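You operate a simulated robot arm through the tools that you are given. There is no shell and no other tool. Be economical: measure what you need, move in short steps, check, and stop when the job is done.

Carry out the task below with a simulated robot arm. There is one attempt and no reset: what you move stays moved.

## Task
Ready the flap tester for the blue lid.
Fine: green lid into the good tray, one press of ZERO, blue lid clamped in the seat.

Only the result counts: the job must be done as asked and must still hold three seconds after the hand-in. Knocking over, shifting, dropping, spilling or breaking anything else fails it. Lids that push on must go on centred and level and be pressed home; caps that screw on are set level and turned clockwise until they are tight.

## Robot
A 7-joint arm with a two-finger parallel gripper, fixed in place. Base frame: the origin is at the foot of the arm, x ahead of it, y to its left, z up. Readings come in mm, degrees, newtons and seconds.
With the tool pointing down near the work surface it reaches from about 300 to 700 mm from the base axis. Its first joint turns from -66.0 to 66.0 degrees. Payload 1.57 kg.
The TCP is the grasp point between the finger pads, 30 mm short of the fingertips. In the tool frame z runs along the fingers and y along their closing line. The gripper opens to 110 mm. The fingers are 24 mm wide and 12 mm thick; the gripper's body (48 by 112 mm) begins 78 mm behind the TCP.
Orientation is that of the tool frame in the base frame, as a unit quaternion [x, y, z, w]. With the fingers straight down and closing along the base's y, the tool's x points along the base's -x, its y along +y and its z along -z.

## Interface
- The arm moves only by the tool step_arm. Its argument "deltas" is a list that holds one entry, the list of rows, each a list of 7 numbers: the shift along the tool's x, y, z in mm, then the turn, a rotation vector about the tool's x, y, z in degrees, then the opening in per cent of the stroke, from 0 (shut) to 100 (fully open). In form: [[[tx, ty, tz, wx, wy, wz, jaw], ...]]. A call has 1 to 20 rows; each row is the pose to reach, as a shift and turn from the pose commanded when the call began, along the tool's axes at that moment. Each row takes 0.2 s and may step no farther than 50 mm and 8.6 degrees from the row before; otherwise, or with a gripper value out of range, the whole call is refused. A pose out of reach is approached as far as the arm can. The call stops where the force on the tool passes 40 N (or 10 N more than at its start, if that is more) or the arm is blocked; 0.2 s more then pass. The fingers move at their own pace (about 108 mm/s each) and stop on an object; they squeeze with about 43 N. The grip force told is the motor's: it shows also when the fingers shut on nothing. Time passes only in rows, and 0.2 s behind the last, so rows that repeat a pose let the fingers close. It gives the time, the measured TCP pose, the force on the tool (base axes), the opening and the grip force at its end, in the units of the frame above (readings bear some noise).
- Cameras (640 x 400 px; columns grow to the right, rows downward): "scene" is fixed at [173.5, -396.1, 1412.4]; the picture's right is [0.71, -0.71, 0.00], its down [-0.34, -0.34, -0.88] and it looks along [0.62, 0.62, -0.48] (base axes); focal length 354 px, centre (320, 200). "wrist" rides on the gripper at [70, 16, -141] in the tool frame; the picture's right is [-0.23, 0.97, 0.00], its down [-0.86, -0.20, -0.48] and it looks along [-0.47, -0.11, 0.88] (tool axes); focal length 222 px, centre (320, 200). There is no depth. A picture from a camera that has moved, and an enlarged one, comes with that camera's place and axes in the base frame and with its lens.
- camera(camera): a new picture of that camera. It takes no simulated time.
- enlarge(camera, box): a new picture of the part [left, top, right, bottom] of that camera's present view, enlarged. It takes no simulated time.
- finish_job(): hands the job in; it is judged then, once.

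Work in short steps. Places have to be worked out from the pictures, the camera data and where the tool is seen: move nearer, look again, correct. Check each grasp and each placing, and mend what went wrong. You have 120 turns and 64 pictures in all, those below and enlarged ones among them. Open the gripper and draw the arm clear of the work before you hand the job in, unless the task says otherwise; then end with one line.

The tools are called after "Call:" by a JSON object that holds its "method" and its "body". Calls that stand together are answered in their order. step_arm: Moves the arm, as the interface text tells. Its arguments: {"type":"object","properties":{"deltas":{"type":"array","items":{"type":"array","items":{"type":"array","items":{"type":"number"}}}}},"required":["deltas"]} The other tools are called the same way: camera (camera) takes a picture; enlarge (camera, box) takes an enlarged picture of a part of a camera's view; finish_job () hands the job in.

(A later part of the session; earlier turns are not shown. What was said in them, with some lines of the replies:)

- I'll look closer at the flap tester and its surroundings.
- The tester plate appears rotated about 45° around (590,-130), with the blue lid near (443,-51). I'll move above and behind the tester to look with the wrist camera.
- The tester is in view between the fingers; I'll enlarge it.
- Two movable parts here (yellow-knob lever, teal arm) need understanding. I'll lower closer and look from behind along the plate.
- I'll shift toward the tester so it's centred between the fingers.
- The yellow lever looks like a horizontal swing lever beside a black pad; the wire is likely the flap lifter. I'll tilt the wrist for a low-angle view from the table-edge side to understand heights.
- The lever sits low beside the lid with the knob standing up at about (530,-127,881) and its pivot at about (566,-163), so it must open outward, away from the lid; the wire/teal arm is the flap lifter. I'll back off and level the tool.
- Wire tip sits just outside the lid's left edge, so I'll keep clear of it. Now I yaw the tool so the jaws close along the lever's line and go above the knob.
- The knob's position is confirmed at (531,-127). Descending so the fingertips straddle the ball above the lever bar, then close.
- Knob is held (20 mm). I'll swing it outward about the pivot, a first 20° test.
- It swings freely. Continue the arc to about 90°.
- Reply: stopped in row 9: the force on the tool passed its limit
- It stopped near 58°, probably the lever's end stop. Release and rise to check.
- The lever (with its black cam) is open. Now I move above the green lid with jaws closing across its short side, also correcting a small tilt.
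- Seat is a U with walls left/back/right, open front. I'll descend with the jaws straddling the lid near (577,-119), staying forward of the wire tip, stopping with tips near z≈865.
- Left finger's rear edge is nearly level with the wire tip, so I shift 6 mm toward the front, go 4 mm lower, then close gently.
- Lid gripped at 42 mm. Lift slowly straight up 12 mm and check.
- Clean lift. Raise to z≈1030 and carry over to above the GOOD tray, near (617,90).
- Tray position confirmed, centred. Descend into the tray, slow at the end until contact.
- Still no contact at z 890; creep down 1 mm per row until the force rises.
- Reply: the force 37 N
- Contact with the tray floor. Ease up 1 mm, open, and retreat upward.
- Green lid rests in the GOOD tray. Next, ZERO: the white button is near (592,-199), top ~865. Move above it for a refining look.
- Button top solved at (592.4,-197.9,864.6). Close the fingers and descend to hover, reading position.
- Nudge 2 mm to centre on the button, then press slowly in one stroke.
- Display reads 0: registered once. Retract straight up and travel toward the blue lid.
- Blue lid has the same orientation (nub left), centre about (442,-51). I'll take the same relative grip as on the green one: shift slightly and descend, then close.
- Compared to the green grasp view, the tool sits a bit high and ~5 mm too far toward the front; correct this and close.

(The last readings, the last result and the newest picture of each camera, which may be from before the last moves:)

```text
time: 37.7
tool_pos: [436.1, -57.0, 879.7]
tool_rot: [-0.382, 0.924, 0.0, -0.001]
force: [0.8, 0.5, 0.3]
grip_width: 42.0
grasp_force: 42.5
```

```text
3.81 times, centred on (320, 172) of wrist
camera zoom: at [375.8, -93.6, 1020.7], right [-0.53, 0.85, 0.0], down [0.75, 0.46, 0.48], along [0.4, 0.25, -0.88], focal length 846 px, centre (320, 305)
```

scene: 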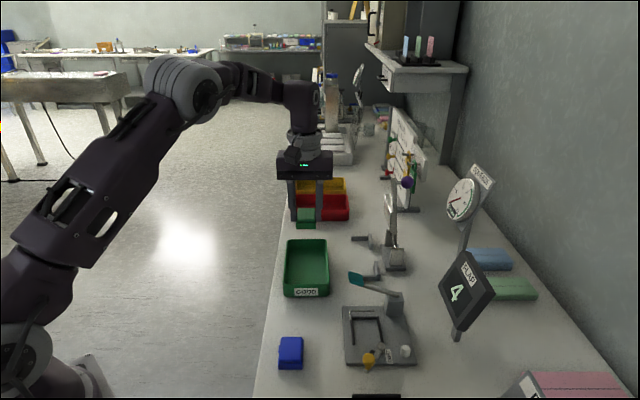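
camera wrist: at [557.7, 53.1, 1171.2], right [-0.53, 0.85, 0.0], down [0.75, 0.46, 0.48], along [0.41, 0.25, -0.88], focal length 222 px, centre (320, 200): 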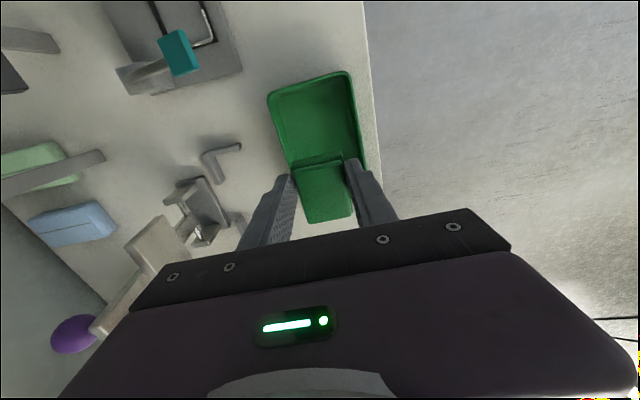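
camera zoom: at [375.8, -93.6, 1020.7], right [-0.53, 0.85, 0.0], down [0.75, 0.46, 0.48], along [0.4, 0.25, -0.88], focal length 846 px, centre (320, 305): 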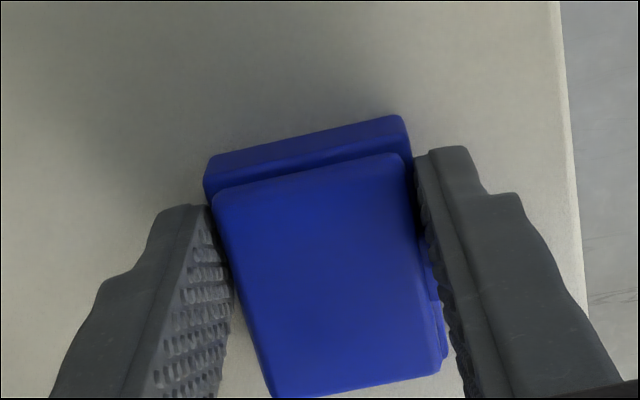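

Grip matches the green one almost exactly (42.0 mm), lid bottom ≈40 mm below TCP. Lift and carry to above the seat.

Call:
{"method": "step_arm", "body": {"deltas": [[[0, 0, -15, 0, 0, 0, 30], [0, 0, -50, 0, 0, 0, 30], [0, 0, -85, 0, 0, 0, 30], [-12, -35, -85, 0, 0, 0, 30], [-24, -71, -85, 0, 0, 0, 30], [-36, -107, -85, 0, 0, 0, 30], [-48.7, -142.3, -85, 0, 0, 0, 30], [-48.7, -142.3, -70, 0, 0, 0, 30], [-48.7, -142.3, -60, 0, 0, 0, 30], [-48.7, -142.3, -60, 0, 0, 0, 30]]]}}

Call:
{"method": "enlarge", "body": {"camera": "wrist", "box": [240, 120, 400, 225]}}

Call:
{"method": "enlarge", "body": {"camera": "scene", "box": [315, 270, 425, 370]}}

```text
time: 39.9
tool_pos: [570.4, -121.8, 940.3]
tool_rot: [-0.382, 0.924, 0.0, -0.001]
force: [0.5, -0.9, -0.7]
grip_width: 42.3
grasp_force: 43.3
```

```text
3.81 times, centred on (320, 172) of wrist
camera zoom: at [510.9, -158.7, 1080.3], right [-0.53, 0.85, 0.0], down [0.75, 0.46, 0.48], along [0.41, 0.25, -0.88], focal length 846 px, centre (320, 305)
```

zoom: 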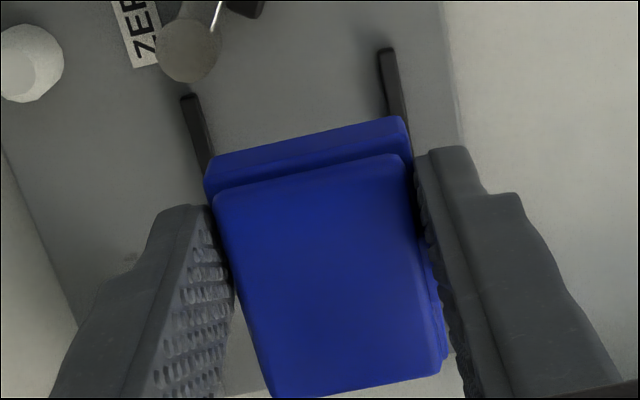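

```text
4.00 times, centred on (370, 320) of scene
camera zoom: at [173.5, -396.1, 1412.4], right [0.71, -0.71, 0.0], down [-0.34, -0.34, -0.88], along [0.62, 0.62, -0.48], focal length 1415 px, centre (120, -280)
```

zoom: 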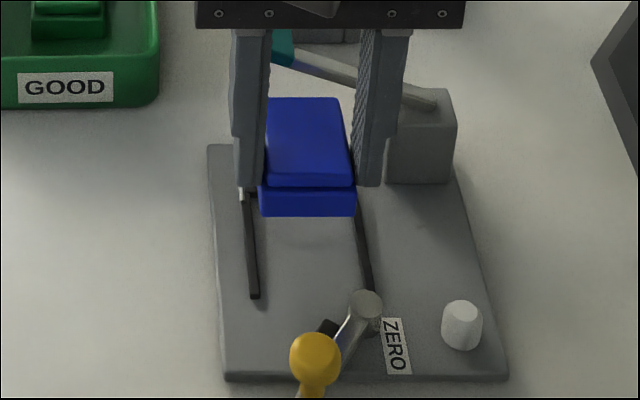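

Aligned within about 1 mm with how the green lid came out. Shift 2 mm to the front for back-wall clearance and lower to just above the seat floor.

Call:
{"method": "step_arm", "body": {"deltas": [[[2, 0, 10, 0, 0, 0, 30], [2, 0, 20, 0, 0, 0, 30], [2, 0, 29, 0, 0, 0, 30], [2, 0, 29, 0, 0, 0, 30]]]}}

Call:
{"method": "enlarge", "body": {"camera": "wrist", "box": [240, 120, 400, 225]}}

Call:
{"method": "enlarge", "body": {"camera": "scene", "box": [315, 270, 425, 370]}}

```text
time: 40.9
tool_pos: [570.0, -123.4, 912.5]
tool_rot: [-0.382, 0.924, 0.001, 0.0]
force: [-0.2, 1.1, -0.2]
grip_width: 42.2
grasp_force: 42.6
```

```text
3.81 times, centred on (320, 172) of wrist
camera zoom: at [510.1, -160.4, 1051.9], right [-0.53, 0.85, 0.0], down [0.75, 0.46, 0.48], along [0.4, 0.25, -0.88], focal length 846 px, centre (320, 305)
```

zoom: 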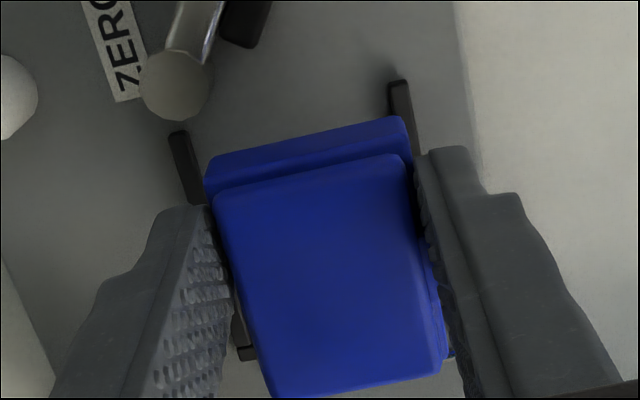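

```text
4.00 times, centred on (370, 320) of scene
camera zoom: at [173.5, -396.1, 1412.4], right [0.71, -0.71, 0.0], down [-0.34, -0.34, -0.88], along [0.62, 0.62, -0.48], focal length 1415 px, centre (120, -280)
```

zoom: 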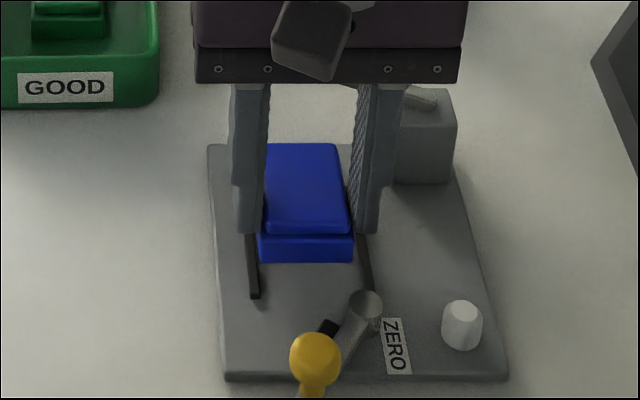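

Well aligned. Lower in small steps toward z≈893 watching the force.

Call:
{"method": "step_arm", "body": {"deltas": [[[0, 0, 5, 0, 0, 0, 30], [0, 0, 10, 0, 0, 0, 30], [0, 0, 13, 0, 0, 0, 30], [0, 0, 15, 0, 0, 0, 30], [0, 0, 16.5, 0, 0, 0, 30], [0, 0, 18, 0, 0, 0, 30]]]}}

Call:
{"method": "enlarge", "body": {"camera": "wrist", "box": [240, 120, 400, 225]}}

Call:
{"method": "enlarge", "body": {"camera": "scene", "box": [315, 270, 425, 370]}}

```text
time: 42.3
tool_pos: [570.0, -123.7, 894.2]
tool_rot: [-0.382, 0.924, 0.001, 0.0]
force: [-0.3, 0.0, -0.1]
grip_width: 42.3
grasp_force: 43.2
```

```text
3.81 times, centred on (320, 172) of wrist
camera zoom: at [510.1, -160.5, 1034.4], right [-0.53, 0.85, 0.0], down [0.75, 0.46, 0.48], along [0.41, 0.25, -0.88], focal length 846 px, centre (320, 305)
```

zoom: 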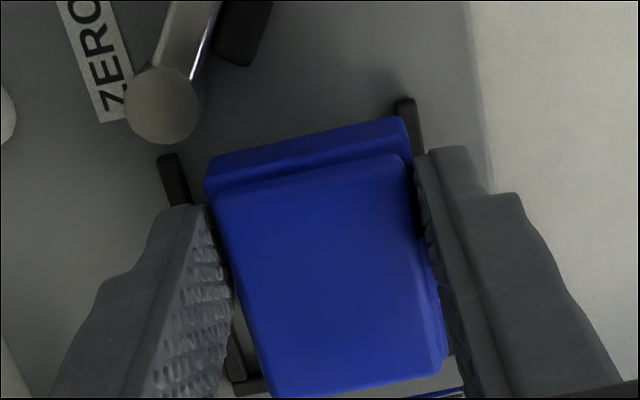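

```text
4.00 times, centred on (370, 320) of scene
camera zoom: at [173.5, -396.1, 1412.4], right [0.71, -0.71, 0.0], down [-0.34, -0.34, -0.88], along [0.62, 0.62, -0.48], focal length 1415 px, centre (120, -280)
```

zoom: 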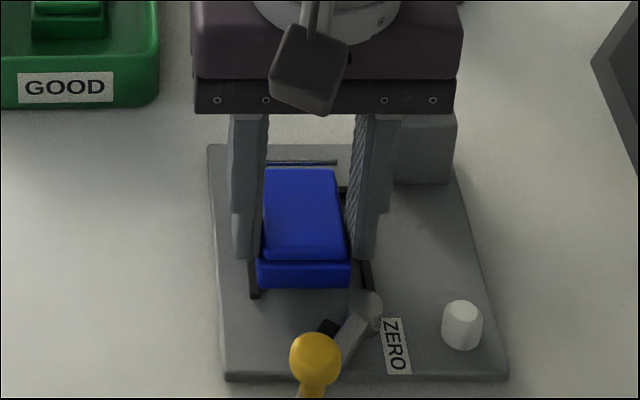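

About 2 mm above the floor and ~1 mm left; nudge right 1 mm and creep down to contact.

Call:
{"method": "step_arm", "body": {"deltas": [[[0, -1, 0, 0, 0, 0, 30], [0, -1, 0.8, 0, 0, 0, 30], [0, -1, 1.6, 0, 0, 0, 30], [0, -1, 2.2, 0, 0, 0, 30], [0, -1, 2.2, 0, 0, 0, 30]]]}}

```text
time: 43.5
tool_pos: [570.2, -124.5, 890.0]
tool_rot: [-0.383, 0.924, 0.001, 0.0]
force: [1.7, -1.3, -1.4]
grip_width: 42.1
grasp_force: 42.8
```

Call:
{"method": "step_arm", "body": {"deltas": [[[0, 0, 0.7, 0, 0, 0, 30], [0, 0, 1.4, 0, 0, 0, 30], [0, 0, 2.0, 0, 0, 0, 30], [0, 0, 2.0, 0, 0, 0, 30]]]}}

Call:
{"method": "enlarge", "body": {"camera": "scene", "box": [315, 270, 425, 370]}}

```text
time: 44.5
tool_pos: [572.4, -122.6, 889.0]
tool_rot: [-0.382, 0.924, 0.001, 0.001]
force: [3.3, -2.9, 0.2]
grip_width: 42.5
grasp_force: 43.2
```

```text
4.00 times, centred on (370, 320) of scene
camera zoom: at [173.6, -396.1, 1412.4], right [0.71, -0.71, 0.0], down [-0.34, -0.34, -0.88], along [0.62, 0.62, -0.48], focal length 1415 px, centre (120, -280)
```

zoom: 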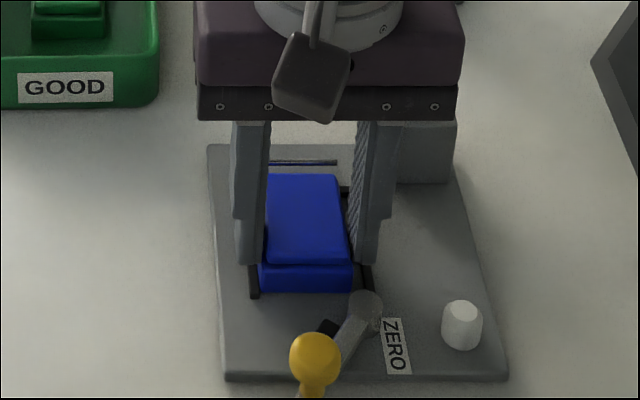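

Bottom edge now matches the green lid's seated position; a slight sideways force suggests contact on the left. Nudge right 0.7 mm and continue down for vertical contact.

Call:
{"method": "step_arm", "body": {"deltas": [[[0, -0.7, 0, 0, 0, 0, 30], [0, -0.7, 0.7, 0, 0, 0, 30], [0, -0.7, 1.4, 0, 0, 0, 30], [0, -0.7, 1.4, 0, 0, 0, 30]]]}}

```text
time: 45.5
tool_pos: [572.4, -125.1, 887.7]
tool_rot: [-0.382, 0.924, 0.001, 0.0]
force: [0.0, 1.7, 2.5]
grip_width: 42.1
grasp_force: 42.8
```

Call:
{"method": "step_arm", "body": {"deltas": [[[0, 0, 0.5, 0, 0, 0, 30], [0, 0, 1.0, 0, 0, 0, 30], [0, 0, 1.0, 0, 0, 0, 30]]]}}

Call:
{"method": "enlarge", "body": {"camera": "wrist", "box": [240, 120, 400, 225]}}

```text
time: 46.3
tool_pos: [570.6, -125.2, 886.8]
tool_rot: [-0.382, 0.924, 0.0, 0.0]
force: [2.8, 0.1, 11.9]
grip_width: 42.2
grasp_force: 43.1
```

```text
3.81 times, centred on (320, 172) of wrist
camera zoom: at [510.9, -162.2, 1028.1], right [-0.53, 0.85, 0.0], down [0.75, 0.46, 0.48], along [0.41, 0.25, -0.88], focal length 846 px, centre (320, 305)
```

zoom: 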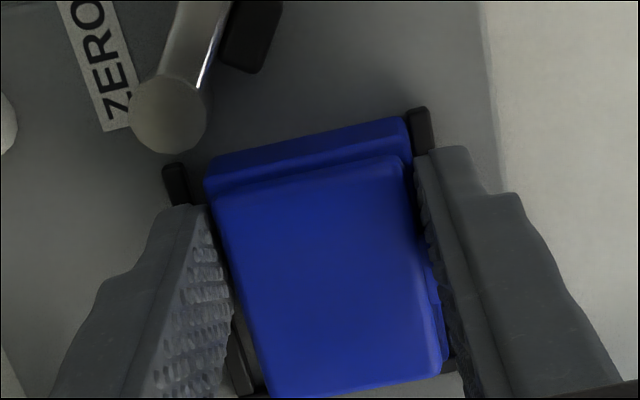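

Seated with 12 N vertical contact and lid between the walls. Release and rise.

Call:
{"method": "step_arm", "body": {"deltas": [[[0, 0, -0.5, 0, 0, 0, 40], [0, 0, -0.5, 0, 0, 0, 50], [0, 0, -0.5, 0, 0, 0, 54], [0, 0, -0.5, 0, 0, 0, 54], [0, 0, -15, 0, 0, 0, 54], [0, 0, -45, 0, 0, 0, 54], [0, 0, -85, 0, 0, 0, 54], [0, 0, -85, 0, 0, 0, 54]]]}}

Call:
{"method": "enlarge", "body": {"camera": "wrist", "box": [240, 100, 400, 205]}}

Call:
{"method": "enlarge", "body": {"camera": "scene", "box": [315, 270, 425, 370]}}

```text
time: 48.1
tool_pos: [573.4, -126.2, 972.7]
tool_rot: [-0.383, 0.924, 0.001, -0.001]
force: [-0.3, 0.1, 0.3]
grip_width: 59.3
grasp_force: 0.1
```

```text
3.81 times, centred on (320, 152) of wrist
camera zoom: at [512.9, -163.4, 1113.4], right [-0.53, 0.85, 0.0], down [0.75, 0.46, 0.48], along [0.41, 0.25, -0.88], focal length 846 px, centre (320, 381)
```

zoom: 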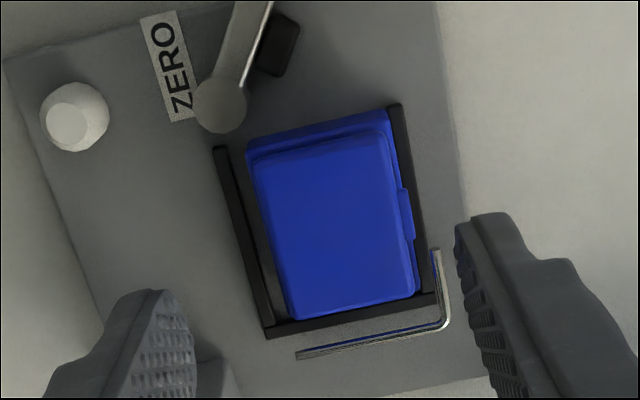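

```text
4.00 times, centred on (370, 320) of scene
camera zoom: at [173.5, -396.1, 1412.4], right [0.71, -0.71, 0.0], down [-0.34, -0.34, -0.88], along [0.62, 0.62, -0.48], focal length 1415 px, centre (120, -280)
```

zoom: 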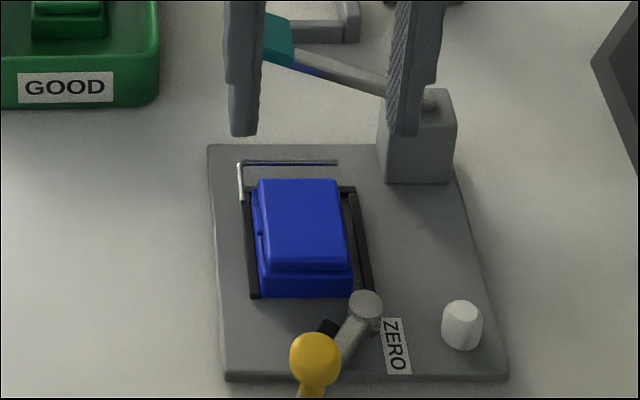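

Blue lid is in the seat but ~2.5 mm left and ~3 mm short of the back wall compared with the green one. I'll regrip at a TCP shifted right to centre it, and slide it 2 mm back.

Call:
{"method": "step_arm", "body": {"deltas": [[[0, -2.4, 40, 0, 0, 0, 54], [0, -2.4, 70, 0, 0, 0, 54], [0, -2.4, 82, 0, 0, 0, 54], [0, -2.4, 83, 0, 0, 0, 50], [0, -2.4, 83, 0, 0, 0, 45], [0, -2.4, 83, 0, 0, 0, 40], [0, -2.4, 83, 0, 0, 0, 35], [0, -2.4, 83, 0, 0, 0, 35], [-1, -2.4, 83, 0, 0, 0, 35], [-2, -2.4, 83, 0, 0, 0, 35], [-2, -2.4, 83, 0, 0, 0, 35]]]}}

Call:
{"method": "enlarge", "body": {"camera": "scene", "box": [315, 270, 425, 370]}}

```text
time: 50.5
tool_pos: [574.4, -124.2, 890.4]
tool_rot: [-0.383, 0.924, 0.001, 0.0]
force: [-0.1, 0.2, 0.4]
grip_width: 42.2
grasp_force: 42.7
```

```text
4.00 times, centred on (370, 320) of scene
camera zoom: at [173.5, -396.1, 1412.4], right [0.71, -0.71, 0.0], down [-0.34, -0.34, -0.88], along [0.62, 0.62, -0.48], focal length 1415 px, centre (120, -280)
```

zoom: 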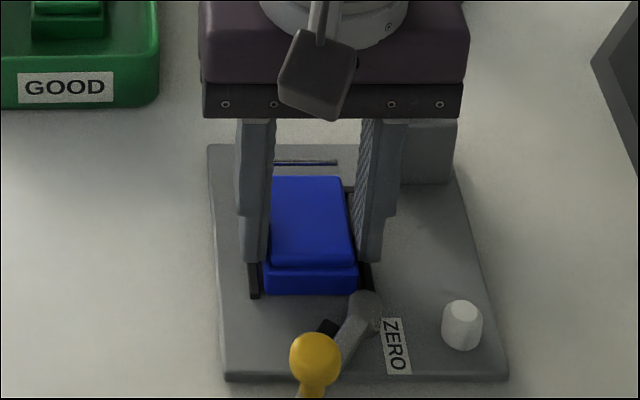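

Now centred like the green one was. Release and rise, moving over to the knob at (514,-174).

Call:
{"method": "step_arm", "body": {"deltas": [[[-2, -2.4, 0, 0, 0, 0, 42], [0, 0, 0, 0, 0, 0, 48], [0, 0, 0, 0, 0, 0, 50], [0, 0, -15, 0, 0, 0, 50], [0, 0, -45, 0, 0, 0, 50], [0, 0, -80, 0, 0, 0, 50], [40, 3, -80, 0, 0, 0, 45], [77, 7, -75, 0, 0, 0, 45], [77, 7, -75, 0, 0, 0, 45]]]}}

Call:
{"method": "enlarge", "body": {"camera": "wrist", "box": [240, 100, 400, 205]}}

Call:
{"method": "enlarge", "body": {"camera": "scene", "box": [315, 270, 425, 370]}}

```text
time: 52.5
tool_pos: [512.9, -171.6, 965.6]
tool_rot: [-0.383, 0.924, 0.001, -0.001]
force: [0.6, 0.4, 0.7]
grip_width: 49.3
grasp_force: 0.1
```

```text
3.81 times, centred on (320, 152) of wrist
camera zoom: at [454.1, -209.7, 1106.1], right [-0.53, 0.85, 0.0], down [0.75, 0.46, 0.48], along [0.4, 0.25, -0.88], focal length 846 px, centre (320, 381)
```

zoom: 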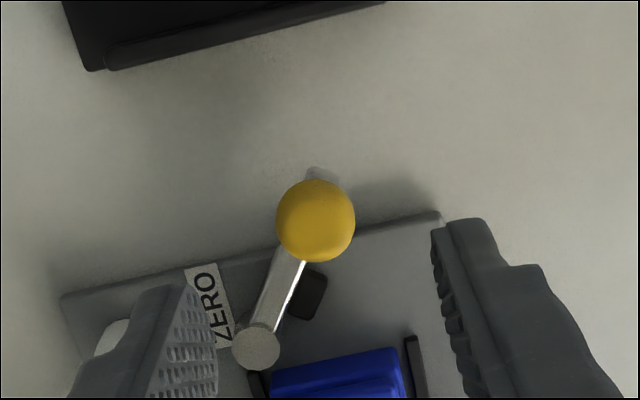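

```text
4.00 times, centred on (370, 320) of scene
camera zoom: at [173.5, -396.1, 1412.4], right [0.71, -0.71, 0.0], down [-0.34, -0.34, -0.88], along [0.62, 0.62, -0.48], focal length 1415 px, centre (120, -280)
```

zoom: 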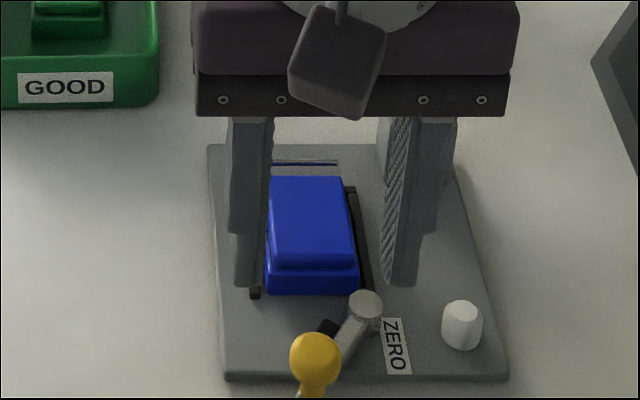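

Knob at (514.5,-173). Descend, grip it.

Call:
{"method": "step_arm", "body": {"deltas": [[[-0.2, -2, 30, 0, 0, 0, 45], [-0.2, -2, 55, 0, 0, 0, 45], [-0.2, -2, 67, 0, 0, 0, 45], [-0.2, -2, 67, 0, 0, 0, 30], [-0.2, -2, 67, 0, 0, 0, 5], [-0.2, -2, 67, 0, 0, 0, 5], [-0.2, -2, 67, 0, 0, 0, 5]]]}}

```text
time: 54.1
tool_pos: [516.2, -175.1, 896.6]
tool_rot: [-0.383, 0.924, 0.003, -0.004]
force: [-27.2, 22.4, 2.2]
grip_width: 21.6
grasp_force: 33.9
```

Gripped, with some sideways bias; the closing arc moves in the relieving direction. Swing half-way first.

Call:
{"method": "step_arm", "body": {"deltas": [[[-1, 3.5, 0, 0, 0, 0, 5], [-4.4, 7.5, 0, 0, 0, 0, 5], [-9.5, 12.5, 0, 0, 0, 0, 5], [-15.3, 16.6, 0, 0, 0, 0, 5], [-21.6, 20, 0, 0, 0, 0, 5]]]}}

Call:
{"method": "enlarge", "body": {"camera": "scene", "box": [315, 270, 425, 370]}}

```text
time: 55.3
tool_pos: [519.5, -147.8, 896.7]
tool_rot: [-0.382, 0.924, -0.001, 0.001]
force: [5.0, -10.7, 3.5]
grip_width: 21.2
grasp_force: 34.7
```

```text
4.00 times, centred on (370, 320) of scene
camera zoom: at [173.6, -396.3, 1412.3], right [0.71, -0.71, 0.0], down [-0.34, -0.34, -0.88], along [0.62, 0.62, -0.48], focal length 1415 px, centre (120, -280)
```

zoom: 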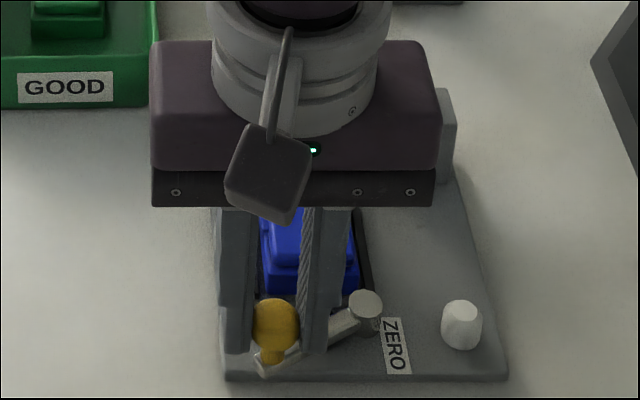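

Moving well; continue slowly to the fully closed position.

Call:
{"method": "step_arm", "body": {"deltas": [[[-3.7, 1.6, 0, 0, 0, 0, 5], [-7.4, 3.1, 0, 0, 0, 0, 5], [-11.3, 4.3, 0, 0, 0, 0, 5], [-15, 5.3, 0, 0, 0, 0, 5], [-17.5, 5.8, 0, 0, 0, 0, 5], [-20, 6.2, 0, 0, 0, 0, 5], [-22, 6.4, 0, 0, 0, 0, 5], [-23.5, 6.4, 0, 0, 0, 0, 5], [-23.5, 6.4, 0, 0, 0, 0, 5]]]}}

Call:
{"method": "enlarge", "body": {"camera": "scene", "box": [315, 270, 425, 370]}}

```text
time: 57.3
tool_pos: [529.2, -128.9, 895.9]
tool_rot: [-0.383, 0.924, 0.0, -0.002]
force: [-1.8, -29.3, 16.3]
grip_width: 20.7
grasp_force: 33.9
```

```text
4.00 times, centred on (370, 320) of scene
camera zoom: at [173.2, -396.7, 1412.2], right [0.71, -0.71, 0.0], down [-0.34, -0.34, -0.88], along [0.62, 0.62, -0.48], focal length 1415 px, centre (120, -280)
```

zoom: 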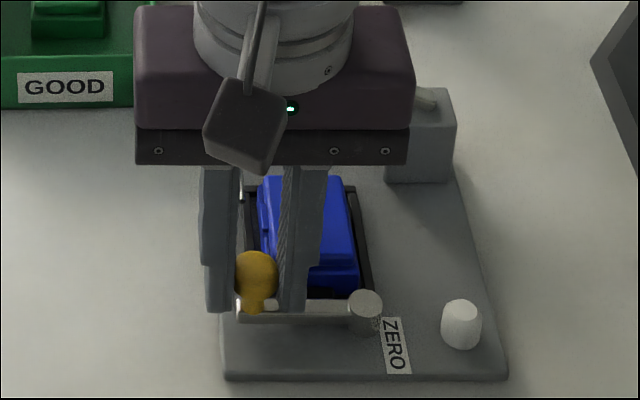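

The lever is back parallel to the seat, resisting firmly. Release, rise and check.

Call:
{"method": "step_arm", "body": {"deltas": [[[0, 0, 0, 0, 0, 0, 25], [0, 0, 0, 0, 0, 0, 40], [0, 0, 0, 0, 0, 0, 40], [0, 0, -30, 0, 0, 0, 45], [0, 0, -70, 0, 0, 0, 45], [10, 10, -110, 0, 0, 0, 45], [40, 35, -130, 0, 0, 0, 45], [70, 60, -130, 0, 0, 0, 45], [70, 60, -130, 0, 0, 0, 45]]]}}

Call:
{"method": "enlarge", "body": {"camera": "scene", "box": [325, 260, 435, 375]}}

Call:
{"method": "camera", "body": {"camera": "scene"}}

```text
time: 59.3
tool_pos: [438.9, -132.3, 1026.3]
tool_rot: [-0.383, 0.924, 0.001, -0.001]
force: [-0.4, -0.5, -0.2]
grip_width: 49.6
grasp_force: 0.1
```

```text
3.48 times, centred on (380, 318) of scene
camera zoom: at [173.5, -396.1, 1412.4], right [0.71, -0.71, 0.0], down [-0.34, -0.34, -0.88], along [0.62, 0.62, -0.48], focal length 1230 px, centre (111, -209)
```

zoom: 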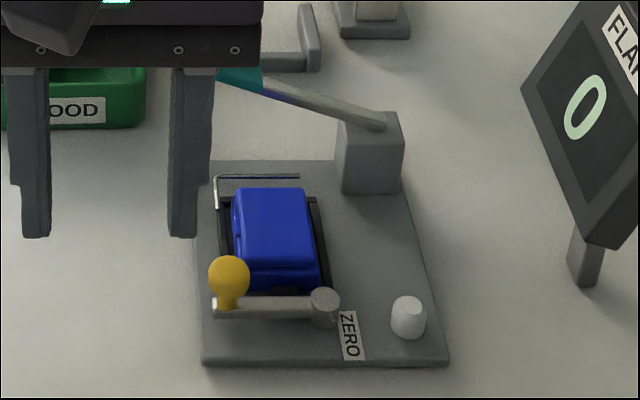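

```text
6 pictures are left
```

scene: 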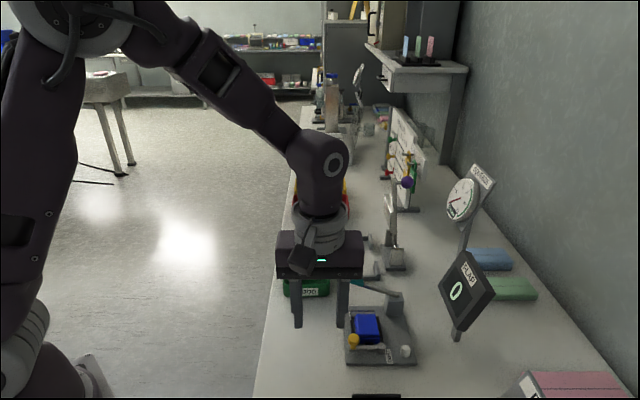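

The view matches the original clamped state. One last close look before handing in.

Call:
{"method": "enlarge", "body": {"camera": "scene", "box": [340, 300, 400, 350]}}

Call:
{"method": "enlarge", "body": {"camera": "wrist", "box": [240, 100, 400, 205]}}

```text
8.00 times, centred on (370, 325) of scene
camera zoom: at [173.5, -396.1, 1412.4], right [0.71, -0.71, 0.0], down [-0.34, -0.34, -0.88], along [0.62, 0.62, -0.48], focal length 2830 px, centre (-80, -800)
```

zoom: 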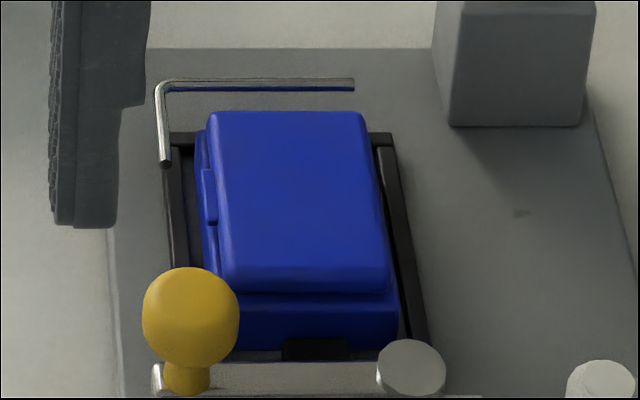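

```text
3.81 times, centred on (320, 152) of wrist
camera zoom: at [377.4, -168.8, 1165.6], right [-0.53, 0.85, 0.0], down [0.75, 0.46, 0.48], along [0.4, 0.25, -0.88], focal length 846 px, centre (320, 381)
```

zoom: 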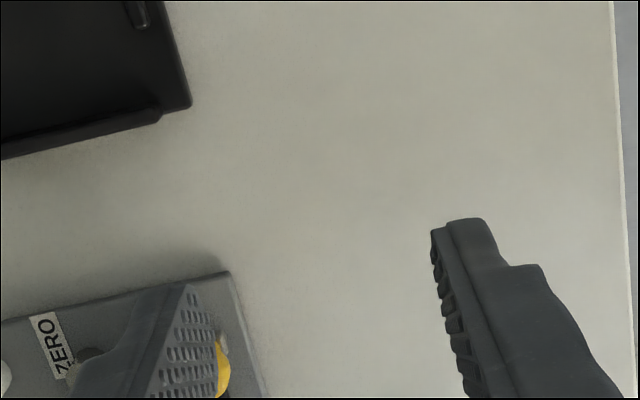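

The lid is centred, sits against the back wall, and the black pad presses its front; the display reads 0 and the gripper is open and clear, so I'm handing it in.

Call:
{"method": "finish_job", "body": {}}

```text
The job is handed in.
```

The green lid is in the GOOD tray, ZERO was pressed once (the display now reads 0), and the blue lid is clamped in the seat with the lever closed; the job is handed in.
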